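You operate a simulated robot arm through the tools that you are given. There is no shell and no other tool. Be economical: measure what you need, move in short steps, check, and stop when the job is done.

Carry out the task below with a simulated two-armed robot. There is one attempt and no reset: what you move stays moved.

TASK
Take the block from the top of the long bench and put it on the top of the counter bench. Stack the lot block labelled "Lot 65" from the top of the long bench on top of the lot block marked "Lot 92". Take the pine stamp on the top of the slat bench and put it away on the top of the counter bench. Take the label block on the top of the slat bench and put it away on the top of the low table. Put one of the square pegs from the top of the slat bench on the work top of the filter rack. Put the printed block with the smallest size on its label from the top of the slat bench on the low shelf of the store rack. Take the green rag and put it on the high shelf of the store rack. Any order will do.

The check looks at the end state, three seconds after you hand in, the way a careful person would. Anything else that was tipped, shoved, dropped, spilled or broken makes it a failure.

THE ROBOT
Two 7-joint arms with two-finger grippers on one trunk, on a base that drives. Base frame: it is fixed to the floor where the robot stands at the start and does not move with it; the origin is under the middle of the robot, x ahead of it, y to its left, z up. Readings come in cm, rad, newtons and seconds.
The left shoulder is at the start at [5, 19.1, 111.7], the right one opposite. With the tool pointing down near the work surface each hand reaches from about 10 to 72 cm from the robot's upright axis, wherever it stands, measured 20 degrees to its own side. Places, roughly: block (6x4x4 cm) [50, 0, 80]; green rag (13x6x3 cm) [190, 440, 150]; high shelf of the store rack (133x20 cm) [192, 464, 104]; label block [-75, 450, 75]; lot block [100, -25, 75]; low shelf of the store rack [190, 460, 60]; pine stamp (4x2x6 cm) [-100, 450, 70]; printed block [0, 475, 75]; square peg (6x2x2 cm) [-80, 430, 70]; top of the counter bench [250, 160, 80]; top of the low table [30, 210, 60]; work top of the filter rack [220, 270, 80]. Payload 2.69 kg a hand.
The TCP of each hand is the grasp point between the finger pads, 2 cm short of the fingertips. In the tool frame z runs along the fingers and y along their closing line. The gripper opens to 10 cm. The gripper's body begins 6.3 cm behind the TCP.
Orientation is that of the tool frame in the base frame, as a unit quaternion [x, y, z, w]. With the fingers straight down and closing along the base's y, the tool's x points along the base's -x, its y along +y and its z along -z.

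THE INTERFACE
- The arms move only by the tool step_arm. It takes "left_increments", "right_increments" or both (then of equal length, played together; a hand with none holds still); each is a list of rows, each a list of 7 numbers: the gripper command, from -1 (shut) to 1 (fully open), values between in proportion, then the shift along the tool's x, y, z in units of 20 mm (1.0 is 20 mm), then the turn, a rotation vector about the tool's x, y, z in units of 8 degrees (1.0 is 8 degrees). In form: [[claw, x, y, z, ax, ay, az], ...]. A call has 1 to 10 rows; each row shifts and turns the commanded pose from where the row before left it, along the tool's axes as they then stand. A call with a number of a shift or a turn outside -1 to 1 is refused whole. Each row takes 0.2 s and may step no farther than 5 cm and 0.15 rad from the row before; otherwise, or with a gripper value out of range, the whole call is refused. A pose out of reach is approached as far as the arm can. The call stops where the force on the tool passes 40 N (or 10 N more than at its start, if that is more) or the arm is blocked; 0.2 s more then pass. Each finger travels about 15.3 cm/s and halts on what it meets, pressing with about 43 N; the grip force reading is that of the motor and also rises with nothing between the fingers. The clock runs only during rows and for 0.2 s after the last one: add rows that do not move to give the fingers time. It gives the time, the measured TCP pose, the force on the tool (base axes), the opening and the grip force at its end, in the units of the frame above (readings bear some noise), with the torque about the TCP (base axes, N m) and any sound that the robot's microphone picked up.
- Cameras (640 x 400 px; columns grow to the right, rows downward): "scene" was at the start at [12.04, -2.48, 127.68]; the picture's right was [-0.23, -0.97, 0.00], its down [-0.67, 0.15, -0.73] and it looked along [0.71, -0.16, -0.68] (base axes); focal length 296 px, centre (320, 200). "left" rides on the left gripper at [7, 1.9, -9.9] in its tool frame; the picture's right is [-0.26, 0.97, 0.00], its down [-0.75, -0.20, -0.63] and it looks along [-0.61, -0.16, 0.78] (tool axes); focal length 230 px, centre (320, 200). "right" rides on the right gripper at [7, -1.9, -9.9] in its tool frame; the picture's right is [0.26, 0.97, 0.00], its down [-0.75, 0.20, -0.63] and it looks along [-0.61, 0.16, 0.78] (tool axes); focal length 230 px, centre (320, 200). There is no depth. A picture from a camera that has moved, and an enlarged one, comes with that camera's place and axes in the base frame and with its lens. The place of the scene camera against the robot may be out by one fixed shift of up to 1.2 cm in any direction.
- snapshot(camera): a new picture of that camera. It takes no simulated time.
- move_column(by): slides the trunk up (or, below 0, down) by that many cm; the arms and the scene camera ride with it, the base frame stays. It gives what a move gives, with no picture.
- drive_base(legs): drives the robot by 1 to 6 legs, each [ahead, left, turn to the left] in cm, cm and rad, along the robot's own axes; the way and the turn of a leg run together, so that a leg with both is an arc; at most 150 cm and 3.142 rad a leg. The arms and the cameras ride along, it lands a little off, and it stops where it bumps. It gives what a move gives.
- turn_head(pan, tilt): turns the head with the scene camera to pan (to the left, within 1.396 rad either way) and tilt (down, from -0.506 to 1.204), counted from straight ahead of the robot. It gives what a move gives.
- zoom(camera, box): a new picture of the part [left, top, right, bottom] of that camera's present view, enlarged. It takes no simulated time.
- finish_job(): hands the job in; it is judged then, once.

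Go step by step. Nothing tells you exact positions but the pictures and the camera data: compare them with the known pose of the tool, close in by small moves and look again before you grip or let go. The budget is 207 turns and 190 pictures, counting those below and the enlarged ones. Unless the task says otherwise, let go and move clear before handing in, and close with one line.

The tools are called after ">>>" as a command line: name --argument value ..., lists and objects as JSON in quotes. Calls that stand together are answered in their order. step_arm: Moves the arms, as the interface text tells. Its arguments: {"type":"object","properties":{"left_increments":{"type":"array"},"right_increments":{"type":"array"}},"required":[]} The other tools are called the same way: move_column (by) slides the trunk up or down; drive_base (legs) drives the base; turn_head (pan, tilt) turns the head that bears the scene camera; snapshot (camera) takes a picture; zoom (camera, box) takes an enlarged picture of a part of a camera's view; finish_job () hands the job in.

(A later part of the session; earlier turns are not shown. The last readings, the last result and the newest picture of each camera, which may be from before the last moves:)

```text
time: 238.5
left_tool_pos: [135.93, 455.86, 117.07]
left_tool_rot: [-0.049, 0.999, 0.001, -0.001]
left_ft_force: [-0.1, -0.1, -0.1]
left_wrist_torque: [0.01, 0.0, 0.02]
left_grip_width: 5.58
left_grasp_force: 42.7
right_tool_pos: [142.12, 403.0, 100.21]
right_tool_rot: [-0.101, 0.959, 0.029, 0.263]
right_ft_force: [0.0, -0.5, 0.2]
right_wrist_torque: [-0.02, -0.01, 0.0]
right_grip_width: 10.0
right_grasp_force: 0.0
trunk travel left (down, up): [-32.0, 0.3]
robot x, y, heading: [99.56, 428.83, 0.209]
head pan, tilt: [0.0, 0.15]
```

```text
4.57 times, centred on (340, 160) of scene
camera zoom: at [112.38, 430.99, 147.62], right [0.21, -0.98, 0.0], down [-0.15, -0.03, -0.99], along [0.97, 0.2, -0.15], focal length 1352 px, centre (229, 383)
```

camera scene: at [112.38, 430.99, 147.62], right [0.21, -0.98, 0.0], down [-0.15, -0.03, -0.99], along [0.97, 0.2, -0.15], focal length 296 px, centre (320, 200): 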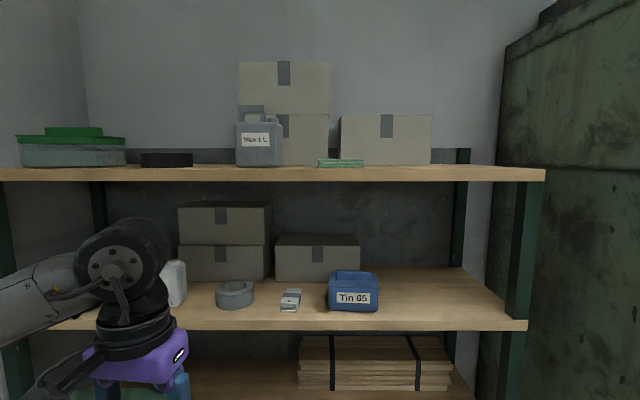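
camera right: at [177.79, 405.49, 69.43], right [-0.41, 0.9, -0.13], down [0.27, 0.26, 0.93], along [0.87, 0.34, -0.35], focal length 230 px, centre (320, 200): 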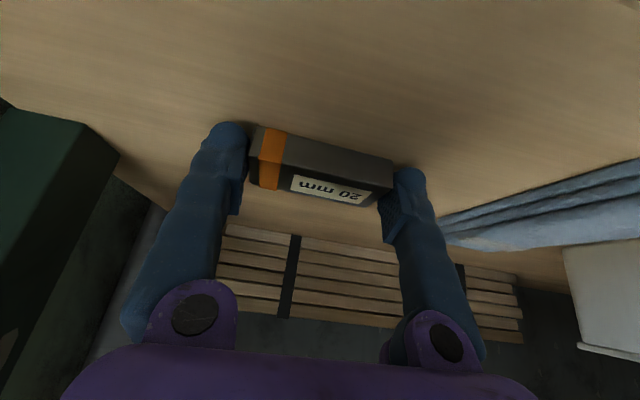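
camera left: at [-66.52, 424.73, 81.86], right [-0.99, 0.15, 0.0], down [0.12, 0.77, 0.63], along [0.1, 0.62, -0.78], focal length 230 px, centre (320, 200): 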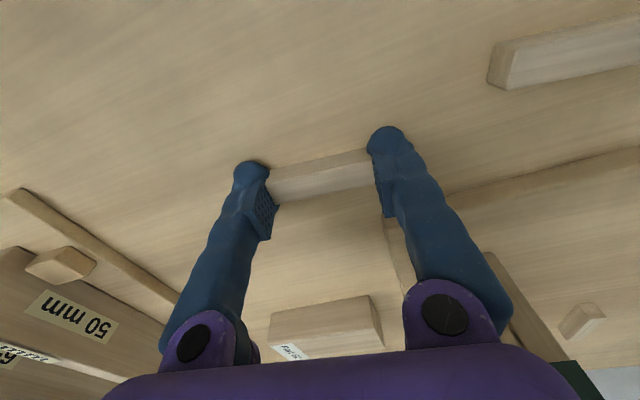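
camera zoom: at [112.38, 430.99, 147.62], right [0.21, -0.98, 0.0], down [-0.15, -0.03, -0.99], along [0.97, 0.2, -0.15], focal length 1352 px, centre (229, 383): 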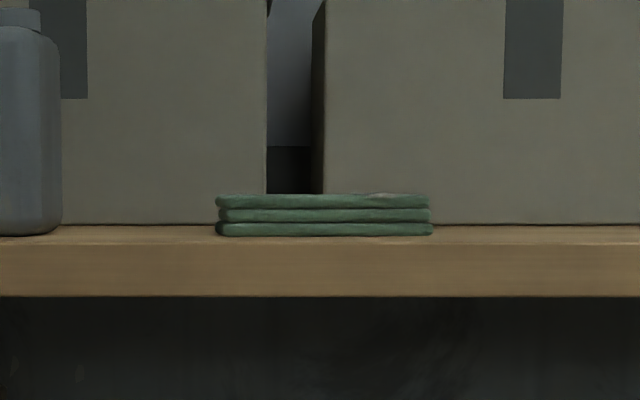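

The rag lies lengthwise (13 cm) on the top shelf (z≈144), 3 cm behind its front edge, near [193, 442]. It must be gripped across its 6 cm depth, so I'll stand sideways (facing north, rack on my right). First turn and reposition while raising the right hand.

>>> drive_base --legs '[[0, 0, 1.567], [-28, 0, 0], [0, -22, 0]]'

>>> step_arm --right_increments '[[1, -0.5, 0, -0.866, 0, -0.48, 0], [1, -0.57, 0, -0.82, 0, -0.48, 0], [1, -0.63, 0, -0.78, 0, -0.48, 0], [1, -0.67, 0, -0.74, 0, -0.4, 0], [1, -0.7, 0, -0.7, 0, 0, 0], [1, -0.7, 0, -0.7, 0, 0, 0], [1, -0.7, 0, -0.7, 0, 0, 0], [1, -0.7, 0, -0.7, 0, 0, 0], [1, -0.7, 0, -0.7, 0, 0, 0], [1, -0.7, 0, -0.7, 0, 0, 0]]'

>>> turn_head --pan -1.1 --tilt 0.15

>>> snapshot --camera "scene"

>>> snapshot --camera "right"

```text
time: 246.4
left_tool_pos: [99.55, 442.43, 117.16]
left_tool_rot: [0.744, -0.668, 0.0, 0.0]
left_ft_force: [0.7, -0.5, -1.0]
left_wrist_torque: [-0.01, 0.03, 0.02]
left_grip_width: 5.56
left_grasp_force: 42.7
right_tool_pos: [152.24, 449.0, 99.95]
right_tool_rot: [0.752, -0.604, -0.206, -0.164]
right_ft_force: [-0.4, -0.5, -0.1]
right_wrist_torque: [-0.03, 0.05, -0.01]
right_grip_width: 10.01
right_grasp_force: 0.0
trunk travel left (down, up): [-32.0, 0.3]
robot x, y, heading: [126.62, 406.26, 1.789]
head pan, tilt: [0.0, 0.15]
```

```text
time: 248.6
left_tool_pos: [99.54, 442.49, 117.05]
left_tool_rot: [0.743, -0.669, 0.0, 0.0]
left_ft_force: [0.4, 0.4, -0.3]
left_wrist_torque: [0.04, 0.04, 0.02]
left_grip_width: 5.56
left_grasp_force: 42.8
right_tool_pos: [153.09, 454.09, 118.61]
right_tool_rot: [0.719, -0.578, -0.301, -0.24]
right_ft_force: [1.1, -0.1, 0.9]
right_wrist_torque: [0.0, -0.01, -0.04]
right_grip_width: 10.02
right_grasp_force: 0.2
right hand out of reach, approached as far as the arm can: row 1, 2, 3, 4, 5
trunk travel left (down, up): [-32.0, 0.3]
robot x, y, heading: [126.54, 406.44, 1.788]
head pan, tilt: [0.0, 0.15]
```

```text
time: 249.9
left_tool_pos: [99.51, 442.34, 117.21]
left_tool_rot: [0.744, -0.668, 0.0, 0.0]
left_ft_force: [-0.1, 0.0, -0.3]
left_wrist_torque: [0.02, -0.03, 0.02]
left_grip_width: 5.59
left_grasp_force: 43.1
right_tool_pos: [153.19, 454.14, 118.6]
right_tool_rot: [0.719, -0.579, -0.301, -0.241]
right_ft_force: [-0.2, 0.4, -0.3]
right_wrist_torque: [0.02, -0.01, 0.01]
right_grip_width: 9.99
right_grasp_force: 0.0
trunk travel left (down, up): [-32.0, 0.3]
robot x, y, heading: [127.03, 405.85, 1.788]
head pan, tilt: [-1.1, 0.15]
```

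```text
72 pictures are left
camera scene: at [133.09, 415.36, 147.63], right [0.64, -0.77, 0.0], down [-0.12, -0.1, -0.99], along [0.76, 0.63, -0.15], focal length 296 px, centre (320, 200)
```

scene: 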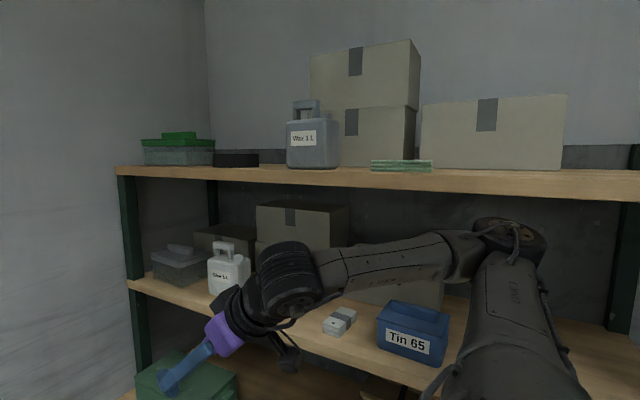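

```text
71 pictures are left
camera right: at [157.45, 442.68, 120.63], right [-0.9, -0.39, -0.18], down [-0.21, 0.04, 0.98], along [-0.37, 0.92, -0.11], focal length 230 px, centre (320, 200)
```

right: 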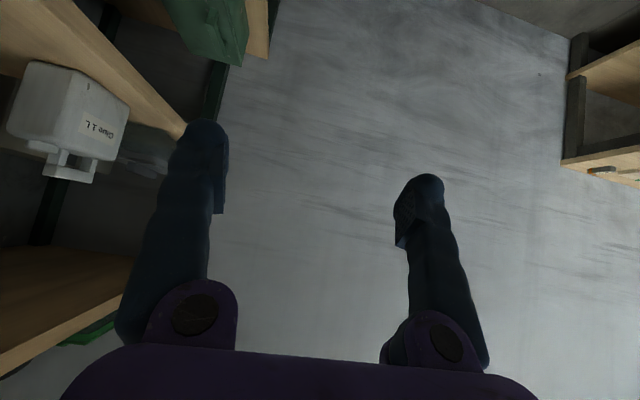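

The elbow would come too near the rack in this stance, so I'll stand at 45° to the rack instead with the hand yawed 45° left. I turn the base, then yaw the hand and raise it.

>>> drive_base --legs '[[0, 0, -0.8]]'

>>> step_arm --right_increments '[[1, -0.5, 0, -0.5, -0.663, 0, -0.663], [1, -0.5, 0, -0.5, -0.663, 0, -0.663], [1, -0.5, 0, -0.5, -0.663, 0, -0.663], [1, -0.5, 0, -0.5, -0.663, 0, -0.663], [1, -0.5, 0, -0.5, -0.663, 0, -0.663], [1, -0.5, 0, -0.5, -0.663, 0, -0.663], [1, -0.7, 0, -0.7, 0, 0, 0], [1, -0.7, 0, -0.7, 0, 0, 0], [1, -0.7, 0, -0.7, 0, 0, 0], [1, -0.7, 0, -0.7, 0, 0, 0]]'

>>> turn_head --pan -0.5 --tilt 0.15

>>> snapshot --camera "scene"

```text
time: 252.1
left_tool_pos: [129.28, 451.77, 117.03]
left_tool_rot: [-0.471, 0.882, -0.001, 0.001]
left_ft_force: [-0.4, -0.2, 0.0]
left_wrist_torque: [0.01, -0.04, 0.01]
left_grip_width: 5.6
left_grasp_force: 42.6
right_tool_pos: [177.39, 426.27, 117.99]
right_tool_rot: [-0.481, 0.791, 0.201, 0.321]
right_ft_force: [0.1, 0.3, -0.2]
right_wrist_torque: [0.0, 0.0, 0.02]
right_grip_width: 10.01
right_grasp_force: 0.2
trunk travel left (down, up): [-32.0, 0.3]
robot x, y, heading: [126.56, 406.35, 1.088]
head pan, tilt: [-1.1, 0.15]
stopped in leg 1: the robot was blocked; the commanded pose is now the measured one
```

```text
time: 254.3
left_tool_pos: [129.59, 451.22, 117.19]
left_tool_rot: [-0.468, 0.884, 0.001, 0.0]
left_ft_force: [-0.2, -0.6, 1.1]
left_wrist_torque: [-0.01, -0.02, -0.01]
left_grip_width: 5.54
left_grasp_force: 43.3
right_tool_pos: [177.94, 425.59, 130.3]
right_tool_rot: [-0.643, 0.662, 0.273, 0.271]
right_ft_force: [0.1, 0.2, -0.4]
right_wrist_torque: [-0.04, 0.04, 0.01]
right_grip_width: 10.0
right_grasp_force: 0.0
right hand out of reach, approached as far as the arm can: row 4, 5, 6, 10
trunk travel left (down, up): [-32.0, 0.3]
robot x, y, heading: [126.9, 405.95, 1.086]
head pan, tilt: [-1.1, 0.15]
```

```text
time: 255.3
left_tool_pos: [129.15, 451.51, 117.24]
left_tool_rot: [-0.468, 0.884, 0.0, 0.001]
left_ft_force: [0.1, -0.1, 0.7]
left_wrist_torque: [0.01, -0.01, -0.01]
left_grip_width: 5.57
left_grasp_force: 43.9
right_tool_pos: [177.68, 425.94, 130.39]
right_tool_rot: [-0.644, 0.662, 0.272, 0.269]
right_ft_force: [-0.5, 0.3, -0.3]
right_wrist_torque: [0.0, 0.0, 0.01]
right_grip_width: 10.01
right_grasp_force: 0.1
trunk travel left (down, up): [-32.0, 0.3]
robot x, y, heading: [127.06, 405.98, 1.092]
head pan, tilt: [-0.499, 0.15]
```

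```text
70 pictures are left
camera scene: at [136.35, 414.29, 147.63], right [0.55, -0.83, 0.0], down [-0.12, -0.08, -0.99], along [0.82, 0.55, -0.15], focal length 296 px, centre (320, 200)
```

scene: 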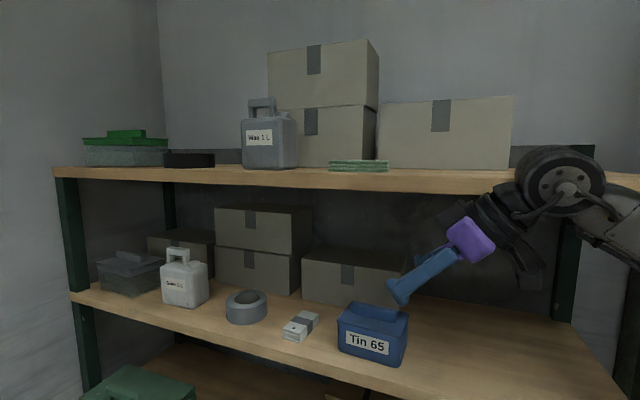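

Something on the right arm touched and the yaw was only partly reachable with a 45° pitch. I move away from the rack first and use a gentler 25° pitch.

>>> drive_base --legs '[[0, 22, 0], [0, 0, -0.105]]'

>>> step_arm --right_increments '[[1, 0, 0, 0, 0, 0.83, 0], [1, 0, 0, 0, 0, 0.83, 0], [1, 0, 0, 0, 0, 0.84, 0], [1, 0, 0, 0, 0, 0, 0]]'

>>> turn_head --pan -0.7 --tilt 0.25

>>> snapshot --camera "scene"

```text
time: 258.4
left_tool_pos: [114.12, 460.99, 117.15]
left_tool_rot: [-0.427, 0.904, 0.001, 0.001]
left_ft_force: [-0.5, 0.5, -0.2]
left_wrist_torque: [0.0, 0.03, 0.0]
left_grip_width: 5.55
left_grasp_force: 43.3
right_tool_pos: [159.94, 431.24, 130.38]
right_tool_rot: [-0.613, 0.691, 0.26, 0.282]
right_ft_force: [-0.6, -0.6, -0.3]
right_wrist_torque: [0.0, -0.02, 0.0]
right_grip_width: 9.98
right_grasp_force: 0.0
trunk travel left (down, up): [-32.0, 0.3]
robot x, y, heading: [107.33, 416.47, 0.992]
head pan, tilt: [-0.499, 0.15]
```

```text
time: 259.4
left_tool_pos: [114.12, 461.06, 117.31]
left_tool_rot: [-0.426, 0.905, 0.0, 0.0]
left_ft_force: [-0.6, 0.4, -0.1]
left_wrist_torque: [0.03, 0.01, 0.0]
left_grip_width: 5.58
left_grasp_force: 42.8
right_tool_pos: [159.97, 431.06, 130.22]
right_tool_rot: [-0.649, 0.729, 0.15, 0.157]
right_ft_force: [0.3, 0.4, 0.4]
right_wrist_torque: [0.0, -0.02, 0.0]
right_grip_width: 10.0
right_grasp_force: 0.1
trunk travel left (down, up): [-32.0, 0.3]
robot x, y, heading: [107.57, 416.52, 0.995]
head pan, tilt: [-0.499, 0.15]
```

```text
time: 260.1
left_tool_pos: [114.06, 461.09, 117.22]
left_tool_rot: [-0.427, 0.904, 0.0, 0.001]
left_ft_force: [0.0, 0.0, -0.4]
left_wrist_torque: [0.01, 0.0, 0.05]
left_grip_width: 5.55
left_grasp_force: 42.6
right_tool_pos: [160.0, 431.19, 130.32]
right_tool_rot: [-0.649, 0.729, 0.149, 0.157]
right_ft_force: [0.0, -0.4, 0.5]
right_wrist_torque: [-0.01, 0.02, 0.02]
right_grip_width: 10.0
right_grasp_force: 0.1
trunk travel left (down, up): [-32.0, 0.3]
robot x, y, heading: [107.24, 416.17, 0.995]
head pan, tilt: [-0.7, 0.25]
```

```text
69 pictures are left
camera scene: at [118.44, 421.76, 146.71], right [0.29, -0.96, 0.0], down [-0.24, -0.07, -0.97], along [0.93, 0.28, -0.25], focal length 296 px, centre (320, 200)
```

scene: 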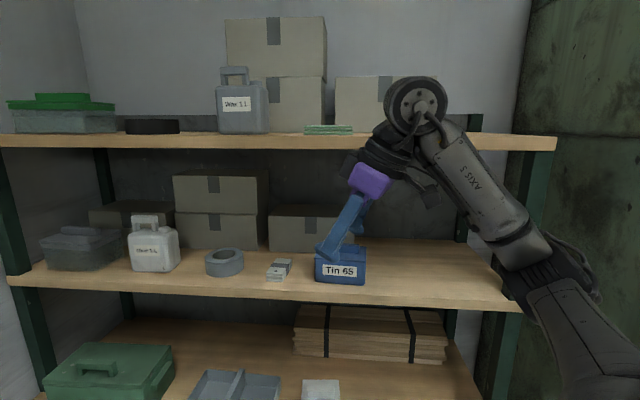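

>>> step_arm --right_increments '[[1, 0, 0, 0, -0.325, 0, -0.695], [1, 0, 0, 0, -0.325, 0, -0.695], [1, 0, 0, 0, -0.325, 0, -0.695], [1, -0.42, 0, -0.9, 0, 0, 0], [1, -0.42, 0, -0.9, 0, 0, 0], [1, -0.42, 0, -0.9, 0, 0, 0], [1, -0.42, 0, -0.9, 0, 0, 0], [1, -0.42, 0, -0.9, 0, 0, 0], [1, -0.42, 0, -0.9, 0, 0, 0], [1, -0.42, 0, -0.9, 0, 0, 0]]'

>>> step_arm --right_increments '[[1, -0.42, 0, -0.9, 0, 0, 0], [1, -0.42, 0, -0.9, 0, 0, 0], [1, -0.42, 0, -0.9, 0, 0, 0], [1, -0.42, 0, -0.9, 0, 0, 0], [1, -0.42, 0, -0.9, 0, 0, 0], [1, -0.42, 0, -0.9, 0, 0, 0], [1, -0.42, 0, -0.9, 0, 0, 0]]'

>>> snapshot --camera "scene"

>>> snapshot --camera "right"

```text
time: 262.3
left_tool_pos: [113.94, 461.13, 117.24]
left_tool_rot: [-0.428, 0.904, 0.0, 0.0]
left_ft_force: [0.1, -1.2, 0.4]
left_wrist_torque: [0.0, -0.01, 0.03]
left_grip_width: 5.53
left_grasp_force: 43.3
right_tool_pos: [155.18, 431.48, 143.99]
right_tool_rot: [0.756, -0.617, -0.174, -0.134]
right_ft_force: [-0.1, -0.1, -0.2]
right_wrist_torque: [-0.01, -0.02, 0.0]
right_grip_width: 10.01
right_grasp_force: 0.1
right hand out of reach, approached as far as the arm can: row 3, 7, 8, 9, 10
trunk travel left (down, up): [-32.0, 0.3]
robot x, y, heading: [107.28, 416.22, 0.995]
head pan, tilt: [-0.7, 0.25]
```

```text
time: 263.9
left_tool_pos: [114.06, 461.17, 117.17]
left_tool_rot: [-0.427, 0.904, 0.0, 0.0]
left_ft_force: [-0.4, -0.2, -0.6]
left_wrist_torque: [0.02, 0.02, 0.02]
left_grip_width: 5.57
left_grasp_force: 43.4
right_tool_pos: [149.59, 432.06, 154.12]
right_tool_rot: [0.756, -0.617, -0.175, -0.134]
right_ft_force: [0.1, -1.2, 1.3]
right_wrist_torque: [0.01, -0.01, 0.0]
right_grip_width: 10.02
right_grasp_force: 0.1
right hand out of reach, approached as far as the arm can: row 1, 2, 3, 4, 5, 6, 7
trunk travel left (down, up): [-32.0, 0.3]
robot x, y, heading: [107.19, 416.52, 0.995]
head pan, tilt: [-0.7, 0.25]
```

```text
68 pictures are left
camera scene: at [118.39, 421.75, 146.71], right [0.29, -0.96, 0.0], down [-0.24, -0.07, -0.97], along [0.93, 0.28, -0.25], focal length 296 px, centre (320, 200)
```

scene: 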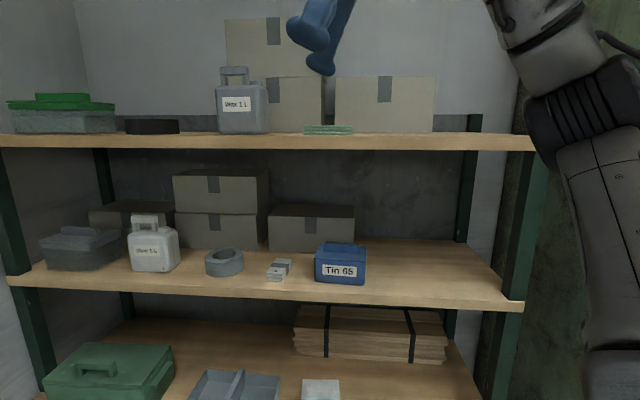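

```text
67 pictures are left
camera right: at [153.57, 421.97, 160.12], right [-0.9, -0.43, -0.1], down [-0.27, 0.36, 0.89], along [-0.35, 0.83, -0.44], focal length 230 px, centre (320, 200)
```

right: 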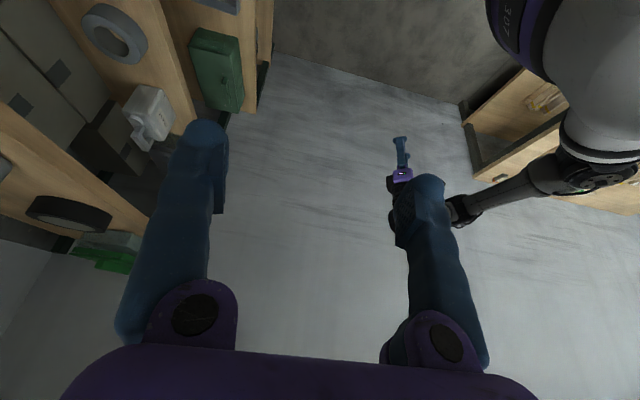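

Reach is limited with the steep hand. I go back to a 45° pitch with a smaller yaw (a ~15° misalignment with the rag is acceptable) and test reach at the needed height while still clear of the rack.

>>> step_arm --right_increments '[[1, 0, 0, 0, 0, -0.83, 0], [1, 0, 0, 0, 0, -0.83, 0], [1, 0, 0, 0, 0, -0.84, 0], [1, 0, 0, 0, 0.53, 0, 0.53], [1, 0, 0, 0, 0.53, 0, 0.53], [1, 0, 0, 0, 0.53, 0, 0.53], [1, 0, 0, 0, 0, 0, 0]]'

```text
time: 265.5
left_tool_pos: [114.1, 461.18, 117.25]
left_tool_rot: [-0.427, 0.904, 0.0, 0.0]
left_ft_force: [0.8, 0.1, 0.3]
left_wrist_torque: [0.01, 0.02, 0.0]
left_grip_width: 5.56
left_grasp_force: 42.8
right_tool_pos: [149.8, 431.89, 154.28]
right_tool_rot: [-0.615, 0.689, 0.261, 0.281]
right_ft_force: [0.4, -0.2, -0.3]
right_wrist_torque: [-0.01, -0.03, -0.03]
right_grip_width: 10.02
right_grasp_force: 0.2
trunk travel left (down, up): [-32.0, 0.3]
robot x, y, heading: [107.27, 415.91, 0.994]
head pan, tilt: [-0.7, 0.25]
```

>>> step_arm --right_increments '[[1, -0.44, -0.98, 0.44, 0, 0, 0], [1, -0.44, -0.98, 0.44, 0, 0, 0], [1, -0.44, -0.98, 0.44, 0, 0, 0], [1, -0.44, -0.98, 0.44, 0, 0, 0], [1, -0.44, -0.98, 0.44, 0, 0, 0], [1, 0, 0, 0, 0, 0, 0]]'

>>> snapshot --camera "scene"

>>> snapshot --camera "right"

```text
time: 266.9
left_tool_pos: [114.03, 461.09, 117.28]
left_tool_rot: [-0.428, 0.904, 0.001, 0.001]
left_ft_force: [0.1, -1.4, -1.0]
left_wrist_torque: [0.01, 0.0, 0.03]
left_grip_width: 5.55
left_grasp_force: 42.9
right_tool_pos: [160.23, 437.12, 154.0]
right_tool_rot: [-0.615, 0.689, 0.26, 0.281]
right_ft_force: [0.4, -0.7, -0.1]
right_wrist_torque: [-0.01, 0.01, -0.04]
right_grip_width: 9.99
right_grasp_force: 0.1
trunk travel left (down, up): [-32.0, 0.3]
robot x, y, heading: [107.24, 416.35, 0.995]
head pan, tilt: [-0.7, 0.25]
```

```text
66 pictures are left
camera scene: at [118.43, 421.72, 146.71], right [0.29, -0.96, 0.0], down [-0.24, -0.07, -0.97], along [0.93, 0.28, -0.25], focal length 296 px, centre (320, 200)
```

scene: 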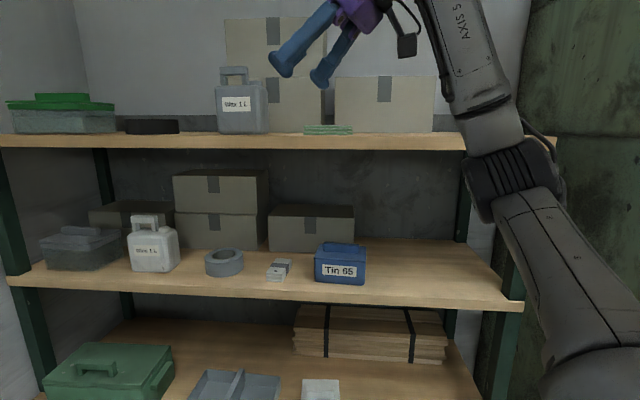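

```text
65 pictures are left
camera right: at [160.85, 424.95, 156.09], right [-0.98, -0.08, -0.17], down [-0.18, 0.1, 0.98], along [-0.06, 0.99, -0.12], focal length 230 px, centre (320, 200)
```

right: 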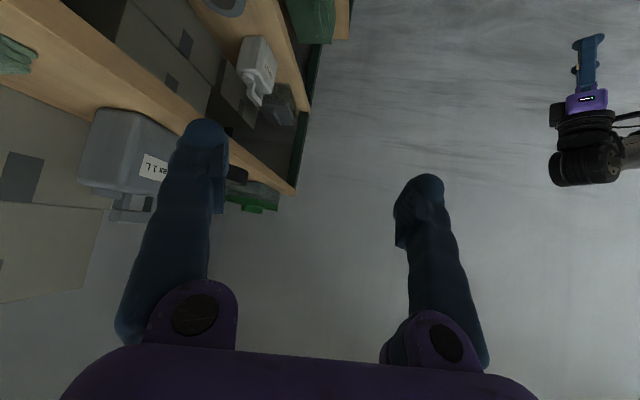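

That pose is reachable with the elbow close to the robot. I drive toward the rack diagonally so the hand comes over the rag, stopping a bit short to check.

>>> drive_base --legs '[[15.5, -18, 0]]'

>>> snapshot --camera "right"

>>> turn_head --pan -1.0 --tilt 0.1

>>> snapshot --camera "scene"

```text
time: 269.1
left_tool_pos: [137.47, 464.66, 117.2]
left_tool_rot: [-0.428, 0.904, 0.0, 0.001]
left_ft_force: [-0.5, 0.0, -0.1]
left_wrist_torque: [-0.03, 0.03, 0.0]
left_grip_width: 5.58
left_grasp_force: 43.6
right_tool_pos: [183.75, 440.78, 153.97]
right_tool_rot: [-0.616, 0.688, 0.261, 0.28]
right_ft_force: [-0.6, 0.7, 0.2]
right_wrist_torque: [0.02, 0.0, 0.02]
right_grip_width: 10.0
right_grasp_force: 0.1
trunk travel left (down, up): [-32.0, 0.3]
robot x, y, heading: [131.14, 419.95, 0.999]
head pan, tilt: [-0.7, 0.25]
```

```text
64 pictures are left
camera right: at [184.37, 428.62, 156.08], right [-0.98, -0.08, -0.17], down [-0.18, 0.1, 0.98], along [-0.06, 0.99, -0.12], focal length 230 px, centre (320, 200)
```

right: 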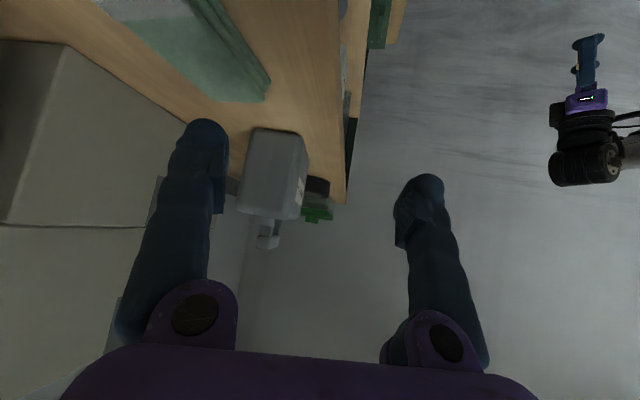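

```text
time: 269.9
left_tool_pos: [137.38, 464.65, 117.22]
left_tool_rot: [-0.43, 0.903, 0.0, 0.001]
left_ft_force: [0.3, 0.5, 0.1]
left_wrist_torque: [0.03, -0.02, -0.02]
left_grip_width: 5.54
left_grasp_force: 43.0
right_tool_pos: [183.65, 440.62, 154.04]
right_tool_rot: [-0.617, 0.687, 0.262, 0.28]
right_ft_force: [-0.1, 0.3, 1.4]
right_wrist_torque: [0.0, 0.0, -0.03]
right_grip_width: 10.02
right_grasp_force: 0.1
trunk travel left (down, up): [-32.0, 0.3]
robot x, y, heading: [130.82, 419.85, 0.996]
head pan, tilt: [-1.0, 0.099]
```

```text
63 pictures are left
camera scene: at [142.21, 422.54, 148.1], right [0.0, -1.0, 0.0], down [-0.1, 0.0, -0.99], along [0.99, 0.0, -0.1], focal length 296 px, centre (320, 200)
```

scene: 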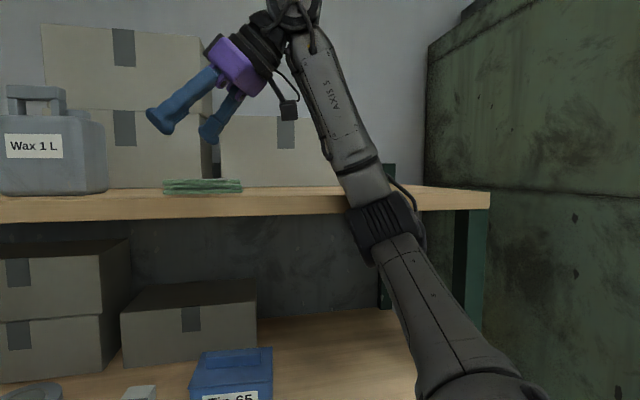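

The hand is just west of the rag. I lower to just above rag height and extend toward it.

>>> step_arm --right_increments '[[1, 0.62, 0, 0.62, 0, 0, 0], [1, 0.62, 0, 0.62, 0, 0, 0], [1, -0.18, -0.78, 0.18, 0, 0, 0], [1, -0.18, -0.78, 0.18, 0, 0, 0], [1, -0.18, -0.78, 0.18, 0, 0, 0], [1, -0.18, -0.78, 0.18, 0, 0, 0], [1, 0, 0, 0, 0, 0, 0]]'

>>> snapshot --camera "right"

>>> snapshot --camera "scene"

```text
time: 271.5
left_tool_pos: [136.23, 464.48, 117.37]
left_tool_rot: [-0.428, 0.904, -0.001, 0.007]
left_ft_force: [-0.1, -0.1, 1.1]
left_wrist_torque: [0.04, 0.0, 0.01]
left_grip_width: 5.56
left_grasp_force: 42.7
right_tool_pos: [185.91, 441.06, 151.71]
right_tool_rot: [-0.618, 0.684, 0.259, 0.289]
right_ft_force: [0.1, 0.0, 0.1]
right_wrist_torque: [0.03, 0.06, -0.02]
right_grip_width: 9.99
right_grasp_force: 0.1
right hand out of reach, approached as far as the arm can: row 5, 6
trunk travel left (down, up): [-32.0, 0.3]
robot x, y, heading: [130.95, 419.98, 0.992]
head pan, tilt: [-1.0, 0.099]
```

```text
62 pictures are left
camera right: at [186.55, 428.94, 153.72], right [-0.98, -0.08, -0.19], down [-0.19, 0.1, 0.98], along [-0.06, 0.99, -0.11], focal length 230 px, centre (320, 200)
```

right: 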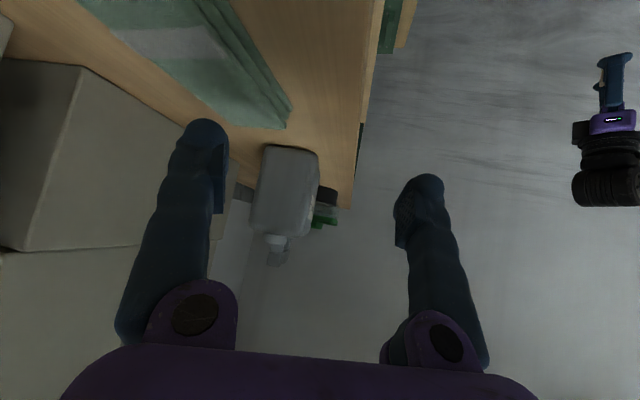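

```text
61 pictures are left
camera scene: at [140.51, 422.22, 148.28], right [0.0, -1.0, 0.0], down [-0.09, 0.0, -1.0], along [1.0, 0.0, -0.09], focal length 296 px, centre (320, 200)
```

scene: 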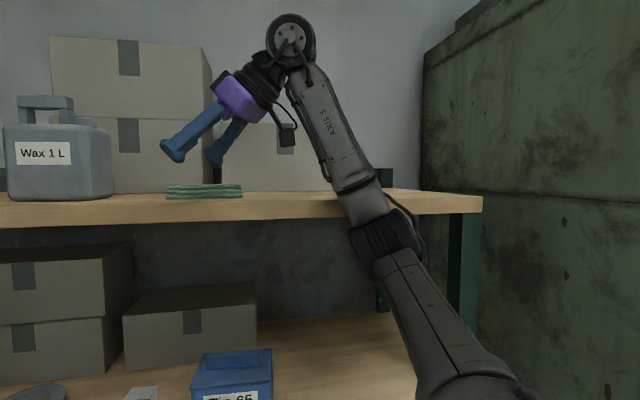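

The elbow is pressing the shelf edge, so I retreat immediately. New plan: face the rack, nudge the rag's left end backward to turn it lengthwise, then grip it across its 6 cm width.

>>> step_arm --right_increments '[[1, 0.1, 0.7, -0.1, 0, 0, 0], [1, 0.1, 0.7, -0.1, 0, 0, 0], [1, 0, 0.5, 0, 0, 0, 0], [1, -0.5, 0, -0.5, 0, 0, 0], [1, -0.5, 0, -0.5, 0, 0, 0]]'

>>> drive_base --legs '[[-12, 20, 0]]'

>>> snapshot --camera "scene"

```text
time: 272.7
left_tool_pos: [137.33, 464.66, 117.07]
left_tool_rot: [-0.429, 0.903, 0.0, 0.002]
left_ft_force: [-1.0, 0.5, -0.6]
left_wrist_torque: [-0.03, -0.02, 0.03]
left_grip_width: 5.57
left_grasp_force: 42.9
right_tool_pos: [184.01, 441.42, 153.54]
right_tool_rot: [-0.618, 0.687, 0.261, 0.279]
right_ft_force: [-0.3, 0.4, 0.1]
right_wrist_torque: [0.02, 0.01, 0.01]
right_grip_width: 10.0
right_grasp_force: 0.1
trunk travel left (down, up): [-32.0, 0.3]
robot x, y, heading: [131.24, 419.62, 0.998]
head pan, tilt: [-1.0, 0.099]
```

```text
time: 275.1
left_tool_pos: [114.08, 465.35, 117.16]
left_tool_rot: [-0.424, 0.906, 0.0, 0.001]
left_ft_force: [0.7, 0.5, -0.6]
left_wrist_torque: [-0.03, 0.0, 0.02]
left_grip_width: 5.57
left_grasp_force: 43.4
right_tool_pos: [160.48, 441.53, 153.49]
right_tool_rot: [-0.613, 0.691, 0.259, 0.282]
right_ft_force: [0.4, 1.2, 0.3]
right_wrist_torque: [0.01, 0.01, 0.0]
right_grip_width: 10.0
right_grasp_force: 0.0
trunk travel left (down, up): [-32.0, 0.3]
robot x, y, heading: [107.25, 420.37, 0.991]
head pan, tilt: [-1.0, 0.099]
```

```text
60 pictures are left
camera scene: at [118.47, 423.13, 148.1], right [-0.01, -1.0, 0.0], down [-0.1, 0.0, -1.0], along [0.99, -0.01, -0.1], focal length 296 px, centre (320, 200)
```

scene: 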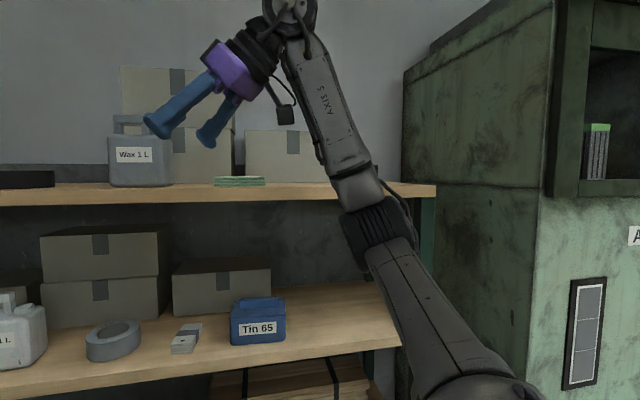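

All undisturbed. I turn to face the rack, straighten the right hand's yaw, pitch it to 60°, and drive up to the rag.

>>> drive_base --legs '[[0, 0, -0.79]]'

>>> step_arm --right_increments '[[-1, 0, 0, 0, 0.58, 0, 0.58], [-1, 0, 0, 0, 0.58, 0, 0.58], [-1, 0, 0, 0, 0.58, 0, 0.58], [-1, 0, 0, 0, 0.58, 0, 0.58], [-1, 0, 0, 0, 0, -0.95, 0], [-1, 0, 0, 0, 0, -0.95, 0], [-1, 0, 0, 0, 0, 0, 0]]'

>>> drive_base --legs '[[0, 17, 0], [22, 0, 0]]'

>>> turn_head --pan -0.25 --tilt 0.15

>>> snapshot --camera "scene"

```text
time: 277.6
left_tool_pos: [144.13, 446.66, 117.3]
left_tool_rot: [-0.039, 0.999, 0.0, 0.0]
left_ft_force: [0.3, 0.8, -0.3]
left_wrist_torque: [0.0, 0.01, 0.01]
left_grip_width: 5.55
left_grasp_force: 43.3
right_tool_pos: [159.39, 396.87, 153.49]
right_tool_rot: [-0.297, 0.874, 0.131, 0.361]
right_ft_force: [-0.3, 0.6, 0.2]
right_wrist_torque: [-0.01, -0.02, 0.01]
right_grip_width: 10.0
right_grasp_force: 0.1
trunk travel left (down, up): [-32.0, 0.3]
robot x, y, heading: [107.13, 420.79, 0.187]
head pan, tilt: [-1.0, 0.099]
```

```text
time: 279.2
left_tool_pos: [144.15, 446.82, 117.15]
left_tool_rot: [-0.039, 0.999, 0.0, 0.0]
left_ft_force: [-0.2, 0.8, -0.7]
left_wrist_torque: [0.01, 0.02, -0.01]
left_grip_width: 5.56
left_grasp_force: 42.9
right_tool_pos: [159.45, 396.95, 153.51]
right_tool_rot: [-0.084, 0.862, 0.056, 0.497]
right_ft_force: [-0.2, 0.0, -0.6]
right_wrist_torque: [-0.01, 0.02, -0.05]
right_grip_width: 0.0
right_grasp_force: 29.9
trunk travel left (down, up): [-32.0, 0.3]
robot x, y, heading: [106.88, 420.38, 0.183]
head pan, tilt: [-1.0, 0.099]
```

```text
time: 282.7
left_tool_pos: [161.73, 468.1, 117.1]
left_tool_rot: [-0.04, 0.999, -0.001, 0.001]
left_ft_force: [0.5, -0.8, 0.6]
left_wrist_torque: [0.03, -0.01, -0.01]
left_grip_width: 5.57
left_grasp_force: 42.5
right_tool_pos: [177.32, 418.19, 153.51]
right_tool_rot: [-0.085, 0.862, 0.057, 0.496]
right_ft_force: [0.8, 1.1, 0.3]
right_wrist_torque: [0.01, 0.0, 0.01]
right_grip_width: 0.0
right_grasp_force: 30.0
trunk travel left (down, up): [-32.0, 0.3]
robot x, y, heading: [125.22, 441.82, 0.19]
head pan, tilt: [-1.0, 0.099]
```

```text
time: 283.8
left_tool_pos: [161.71, 467.95, 117.16]
left_tool_rot: [-0.04, 0.999, 0.0, 0.001]
left_ft_force: [-0.1, 0.6, 0.0]
left_wrist_torque: [0.0, 0.04, 0.02]
left_grip_width: 5.57
left_grasp_force: 43.3
right_tool_pos: [177.37, 418.24, 153.59]
right_tool_rot: [-0.086, 0.862, 0.058, 0.496]
right_ft_force: [-0.5, 0.3, -0.4]
right_wrist_torque: [0.02, -0.01, 0.0]
right_grip_width: 0.0
right_grasp_force: 29.0
trunk travel left (down, up): [-32.0, 0.3]
robot x, y, heading: [125.17, 441.65, 0.192]
head pan, tilt: [-0.25, 0.15]
```

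```text
59 pictures are left
camera scene: at [138.07, 441.28, 147.63], right [-0.06, -1.0, 0.0], down [-0.15, 0.01, -0.99], along [0.99, -0.06, -0.15], focal length 296 px, centre (320, 200)
```

scene: 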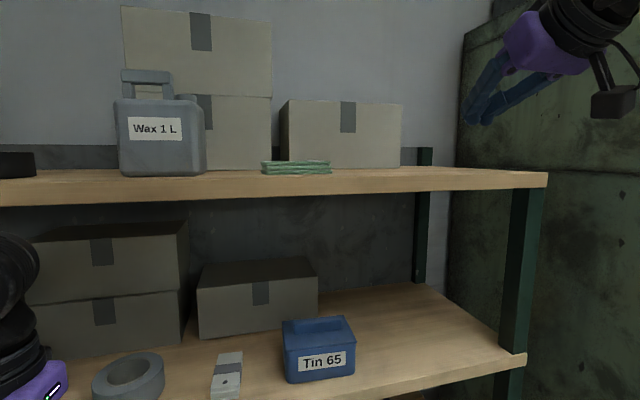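

The hand is closed as a pusher. I bring it in front of the rag's left end, just above the shelf.

>>> step_arm --right_increments '[[-1, -0.2, 1, 0.345, 0, 0, 0], [-1, -0.2, 1, 0.345, 0, 0, 0], [-1, -0.2, 1, 0.345, 0, 0, 0], [-1, -0.2, 1, 0.345, 0, 0, 0], [-1, -0.2, 1, 0.345, 0, 0, 0], [-1, -0.2, 1, 0.345, 0, 0, 0], [-1, -0.2, 1, 0.345, 0, 0, 0], [-1, -0.2, 1, 0.345, 0, 0, 0], [-1, -0.2, 1, 0.345, 0, 0, 0], [-1, -0.2, 1, 0.345, 0, 0, 0]]'

>>> step_arm --right_increments '[[-1, -0.18, 0.92, 0.32, 0, 0, 0], [-1, -0.18, 0.92, 0.32, 0, 0, 0], [-1, -0.18, 0.92, 0.32, 0, 0, 0], [-1, 0.69, 0, 0.4, 0, 0, 0], [-1, 0.69, 0, 0.4, 0, 0, 0], [-1, 0.69, 0, 0.4, 0, 0, 0], [-1, 0, 0, 0, 0, 0, 0]]'

>>> snapshot --camera "right"

>>> snapshot --camera "scene"

```text
time: 286.0
left_tool_pos: [161.75, 468.15, 117.13]
left_tool_rot: [-0.04, 0.999, 0.0, 0.001]
left_ft_force: [-0.8, 1.5, 0.0]
left_wrist_torque: [0.01, -0.06, 0.02]
left_grip_width: 5.57
left_grasp_force: 43.1
right_tool_pos: [181.18, 439.73, 153.52]
right_tool_rot: [-0.085, 0.862, 0.056, 0.496]
right_ft_force: [-0.4, 1.0, 0.4]
right_wrist_torque: [0.0, 0.02, -0.03]
right_grip_width: 0.0
right_grasp_force: 29.5
trunk travel left (down, up): [-32.0, 0.3]
robot x, y, heading: [124.95, 441.71, 0.192]
head pan, tilt: [-0.25, 0.15]
```

```text
time: 287.6
left_tool_pos: [161.79, 468.0, 117.14]
left_tool_rot: [-0.041, 0.999, 0.0, 0.001]
left_ft_force: [0.6, -0.2, 0.6]
left_wrist_torque: [0.04, 0.02, -0.03]
left_grip_width: 5.58
left_grasp_force: 43.1
right_tool_pos: [182.05, 445.18, 149.17]
right_tool_rot: [-0.085, 0.862, 0.057, 0.496]
right_ft_force: [-0.5, -0.2, 0.0]
right_wrist_torque: [0.01, -0.01, 0.01]
right_grip_width: 0.0
right_grasp_force: 29.8
trunk travel left (down, up): [-32.0, 0.3]
robot x, y, heading: [124.72, 441.58, 0.194]
head pan, tilt: [-0.25, 0.15]
```

```text
58 pictures are left
camera right: at [170.55, 440.86, 147.94], right [-0.32, 0.92, -0.21], down [-0.2, 0.15, 0.97], along [0.92, 0.36, 0.14], focal length 230 px, centre (320, 200)
```

right: 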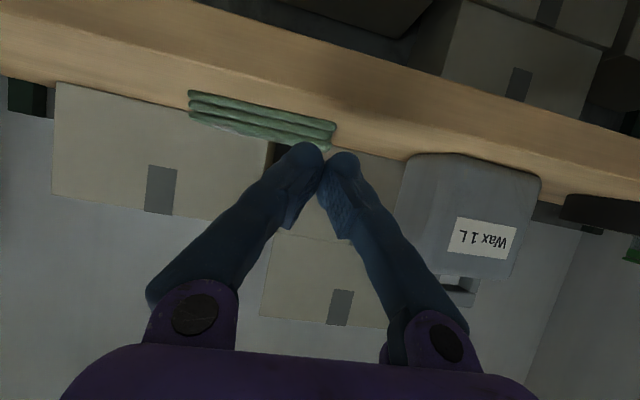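

```text
57 pictures are left
camera scene: at [138.04, 441.29, 147.63], right [-0.06, -1.0, 0.0], down [-0.15, 0.01, -0.99], along [0.99, -0.06, -0.15], focal length 296 px, centre (320, 200)
```

scene: 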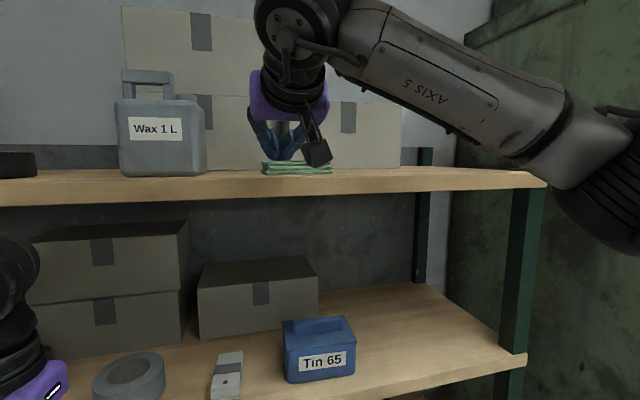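

The fingertips face the rag's left end. I lower 2 cm and push it back gently.

>>> step_arm --right_increments '[[-1, 0.85, 0, 0.5, 0, 0, 0], [-1, -0.5, 0, 0.87, 0, 0, 0], [-1, -0.5, 0, 0.87, 0, 0, 0], [-1, -0.25, 0, 0.43, 0, 0, 0], [-1, -0.25, 0, 0.43, 0, 0, 0], [-1, -0.25, 0, 0.43, 0, 0, 0], [-1, -0.25, 0, 0.43, 0, 0, 0], [-1, -0.25, 0, 0.43, 0, 0, 0], [-1, -0.25, 0, 0.43, 0, 0, 0], [-1, 0, 0, 0, 0, 0, 0]]'

>>> snapshot --camera "right"

```text
time: 289.8
left_tool_pos: [161.84, 468.09, 117.21]
left_tool_rot: [-0.04, 0.999, -0.001, 0.001]
left_ft_force: [-0.5, -0.3, -0.2]
left_wrist_torque: [-0.03, -0.04, 0.02]
left_grip_width: 5.56
left_grasp_force: 43.1
right_tool_pos: [191.65, 447.34, 147.31]
right_tool_rot: [-0.085, 0.862, 0.057, 0.496]
right_ft_force: [-0.3, 0.4, 0.2]
right_wrist_torque: [-0.03, 0.01, 0.03]
right_grip_width: 0.0
right_grasp_force: 29.7
trunk travel left (down, up): [-32.0, 0.3]
robot x, y, heading: [124.58, 441.98, 0.191]
head pan, tilt: [-0.25, 0.15]
```

```text
56 pictures are left
camera right: at [180.25, 442.94, 146.15], right [-0.32, 0.92, -0.21], down [-0.2, 0.15, 0.97], along [0.92, 0.36, 0.14], focal length 230 px, centre (320, 200)
```

right: 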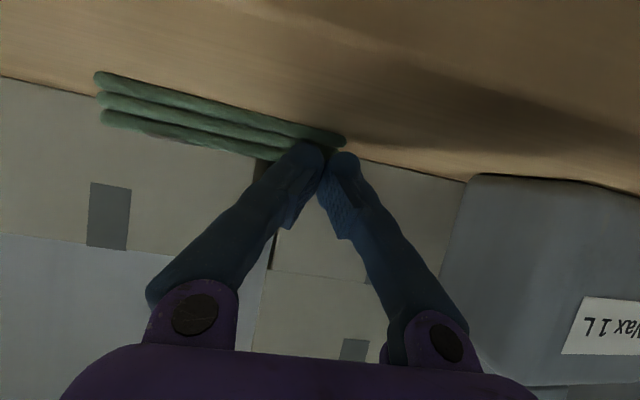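

Contact is only just starting; I push on 7 cm.

>>> step_arm --right_increments '[[-1, -0.25, 0, 0.43, 0, 0, 0], [-1, -0.25, 0, 0.43, 0, 0, 0], [-1, -0.25, 0, 0.43, 0, 0, 0], [-1, -0.25, 0, 0.43, 0, 0, 0], [-1, -0.25, 0, 0.43, 0, 0, 0], [-1, -0.25, 0, 0.43, 0, 0, 0], [-1, -0.25, 0, 0.43, 0, 0, 0], [-1, 0, 0, 0, 0, 0, 0]]'

>>> snapshot --camera "right"

>>> snapshot --camera "scene"

```text
time: 291.6
left_tool_pos: [161.76, 467.96, 117.24]
left_tool_rot: [-0.04, 0.999, 0.0, 0.001]
left_ft_force: [-0.7, 0.1, 0.2]
left_wrist_torque: [0.0, 0.02, -0.01]
left_grip_width: 5.56
left_grasp_force: 42.8
right_tool_pos: [198.37, 448.71, 147.01]
right_tool_rot: [-0.086, 0.862, 0.057, 0.497]
right_ft_force: [-2.5, -0.5, 8.7]
right_wrist_torque: [-0.4, 1.3, -0.09]
right_grip_width: 0.02
right_grasp_force: 29.8
trunk travel left (down, up): [-32.0, 0.3]
robot x, y, heading: [124.36, 441.62, 0.194]
head pan, tilt: [-0.25, 0.15]
```

```text
55 pictures are left
camera right: at [186.96, 444.39, 145.98], right [-0.32, 0.92, -0.21], down [-0.21, 0.15, 0.97], along [0.92, 0.36, 0.14], focal length 230 px, centre (320, 200)
```

right: 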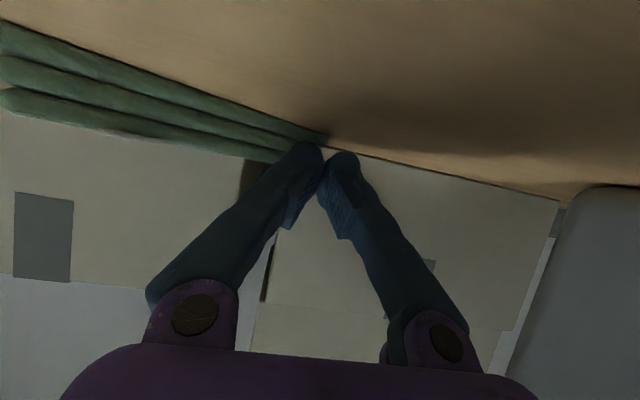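

```text
54 pictures are left
camera scene: at [137.9, 441.29, 147.66], right [-0.06, -1.0, 0.0], down [-0.15, 0.01, -0.99], along [0.99, -0.06, -0.15], focal length 296 px, centre (320, 200)
```

scene: 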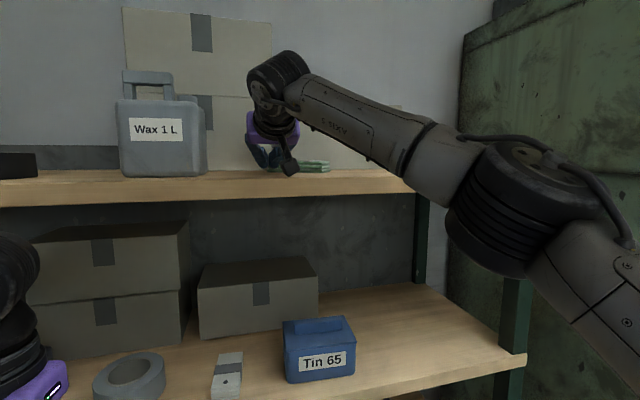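

>>> step_arm --right_increments '[[-1, 0.5, 0, -0.87, 0, 0, 0], [-1, -0.87, 0, -0.5, 0, 0, 0], [-1, -0.87, 0, -0.5, 0, 0, 0], [-1, -0.87, 0, -0.5, 0, 0, 0], [-1, -0.87, 0, -0.5, 0, 0, 0], [-1, 0.3, 0, -0.9, 0, 0.8, 0], [-1, 0.3, 0, -0.9, 0, 0.8, 0], [-1, 0.3, 0, -0.9, 0, 0.8, 0], [-1, 0.3, 0, -0.9, 0, 0.8, 0], [-1, 0, 0, 0, 0, 0, 0]]'

>>> snapshot --camera "right"

```text
time: 293.8
left_tool_pos: [161.81, 468.07, 117.14]
left_tool_rot: [-0.04, 0.999, 0.001, 0.001]
left_ft_force: [0.5, 0.2, -0.3]
left_wrist_torque: [0.0, 0.01, -0.02]
left_grip_width: 5.57
left_grasp_force: 43.2
right_tool_pos: [187.28, 444.12, 153.25]
right_tool_rot: [-0.095, 0.951, 0.037, 0.291]
right_ft_force: [0.5, -0.1, -0.8]
right_wrist_torque: [0.04, 0.03, -0.02]
right_grip_width: 0.01
right_grasp_force: 29.4
right hand out of reach, approached as far as the arm can: row 5, 6, 7, 8, 9
trunk travel left (down, up): [-32.0, 0.3]
robot x, y, heading: [124.72, 441.65, 0.193]
head pan, tilt: [-0.25, 0.15]
```

```text
53 pictures are left
camera right: at [176.63, 439.82, 157.49], right [-0.41, 0.9, -0.13], down [0.22, 0.24, 0.95], along [0.89, 0.35, -0.3], focal length 230 px, centre (320, 200)
```

right: 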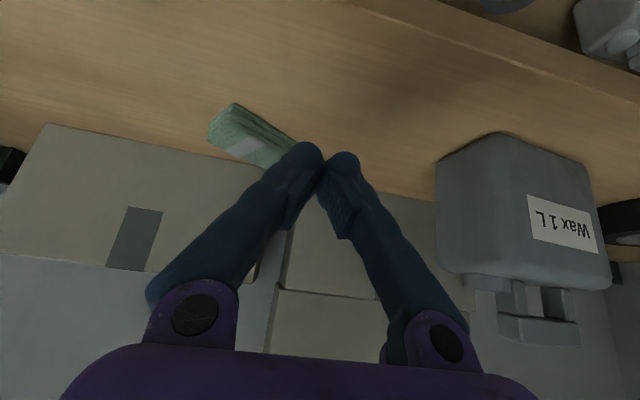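

The rag has turned ~33°. To finish turning it, I'll hook its near-right end from behind and pull it toward me; first drive 11 cm closer and set the hand behind that end.

>>> drive_base --legs '[[10.5, 0, 0]]'

>>> step_arm --right_increments '[[-1, 0, 0, 0, 0, -0.69, 0], [-1, 0, 0, 0, 0, -0.69, 0], [-1, -0.04, -0.95, 0.47, 0, 0, 0], [-1, -0.04, -0.95, 0.47, 0, 0, 0], [-1, -0.04, -0.95, 0.47, 0, 0, 0], [-1, -0.04, -0.95, 0.47, 0, 0, 0], [-1, -0.04, -0.95, 0.47, 0, 0, 0], [-1, 0, 0, 0, 0, 0, 0]]'

>>> snapshot --camera "right"

```text
time: 295.1
left_tool_pos: [171.84, 469.99, 117.1]
left_tool_rot: [-0.041, 0.999, 0.0, 0.0]
left_ft_force: [0.2, 0.2, 0.8]
left_wrist_torque: [-0.03, -0.02, 0.01]
left_grip_width: 5.6
left_grasp_force: 43.0
right_tool_pos: [197.4, 446.17, 153.21]
right_tool_rot: [-0.096, 0.951, 0.037, 0.292]
right_ft_force: [-0.7, 0.2, 0.3]
right_wrist_torque: [0.04, 0.03, 0.01]
right_grip_width: 0.0
right_grasp_force: 28.8
trunk travel left (down, up): [-32.0, 0.3]
robot x, y, heading: [134.82, 443.44, 0.195]
head pan, tilt: [-0.25, 0.15]
stopped in leg 1: the robot was blocked; the commanded pose is now the measured one
```

```text
time: 296.9
left_tool_pos: [171.81, 469.97, 117.18]
left_tool_rot: [-0.042, 0.999, 0.0, 0.0]
left_ft_force: [0.6, 1.1, -0.2]
left_wrist_torque: [-0.02, 0.02, 0.02]
left_grip_width: 5.6
left_grasp_force: 43.6
right_tool_pos: [202.73, 437.87, 150.29]
right_tool_rot: [-0.092, 0.918, 0.045, 0.382]
right_ft_force: [-0.7, 0.7, -0.1]
right_wrist_torque: [0.0, -0.03, 0.0]
right_grip_width: 0.03
right_grasp_force: 29.6
trunk travel left (down, up): [-32.0, 0.3]
robot x, y, heading: [134.47, 443.49, 0.188]
head pan, tilt: [-0.25, 0.15]
```

```text
52 pictures are left
camera right: at [191.33, 433.37, 152.19], right [-0.37, 0.91, -0.17], down [0.04, 0.2, 0.98], along [0.93, 0.36, -0.11], focal length 230 px, centre (320, 200)
```

right: 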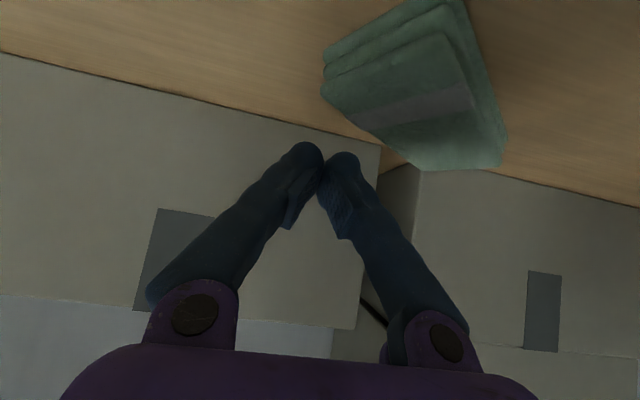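

The fingertips are right behind the rag's near-right edge. I lower and pull toward me.

>>> step_arm --right_increments '[[-1, 0.53, 0, 0.53, 0, 0, 0], [-1, 0.53, 0, 0.53, 0, 0, 0], [-1, 0.36, 0, -0.36, 0, 0, 0], [-1, 0.36, 0, -0.36, 0, 0, 0], [-1, 0.36, 0, -0.36, 0, 0, 0], [-1, 0.36, 0, -0.36, 0, 0, 0], [-1, 0.36, 0, -0.36, 0, 0, 0], [-1, 0.36, 0, -0.36, 0, 0, 0], [-1, 0, 0, 0, 0, 0, 0]]'

>>> snapshot --camera "right"

```text
time: 298.9
left_tool_pos: [171.83, 469.98, 117.2]
left_tool_rot: [-0.041, 0.999, -0.001, 0.0]
left_ft_force: [0.4, 0.1, -0.2]
left_wrist_torque: [-0.01, 0.02, -0.05]
left_grip_width: 5.58
left_grasp_force: 43.4
right_tool_pos: [196.85, 436.26, 146.9]
right_tool_rot: [-0.09, 0.918, 0.045, 0.383]
right_ft_force: [10.8, -0.2, 22.0]
right_wrist_torque: [0.33, 0.11, -0.15]
right_grip_width: 0.03
right_grasp_force: 29.4
trunk travel left (down, up): [-32.0, 0.3]
robot x, y, heading: [135.05, 443.37, 0.195]
head pan, tilt: [-0.25, 0.15]
```

```text
51 pictures are left
camera right: at [185.44, 432.03, 149.04], right [-0.37, 0.91, -0.17], down [0.04, 0.2, 0.98], along [0.93, 0.36, -0.11], focal length 230 px, centre (320, 200)
```

right: 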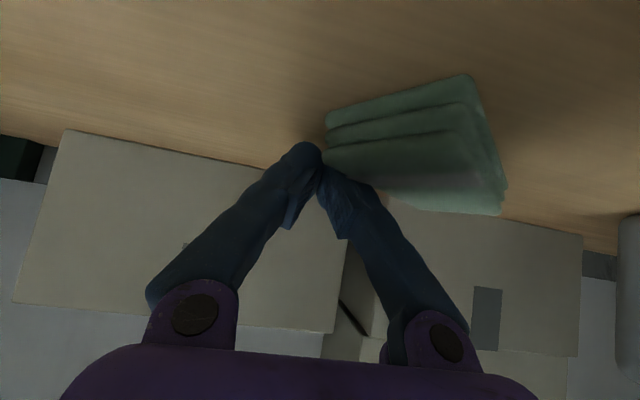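

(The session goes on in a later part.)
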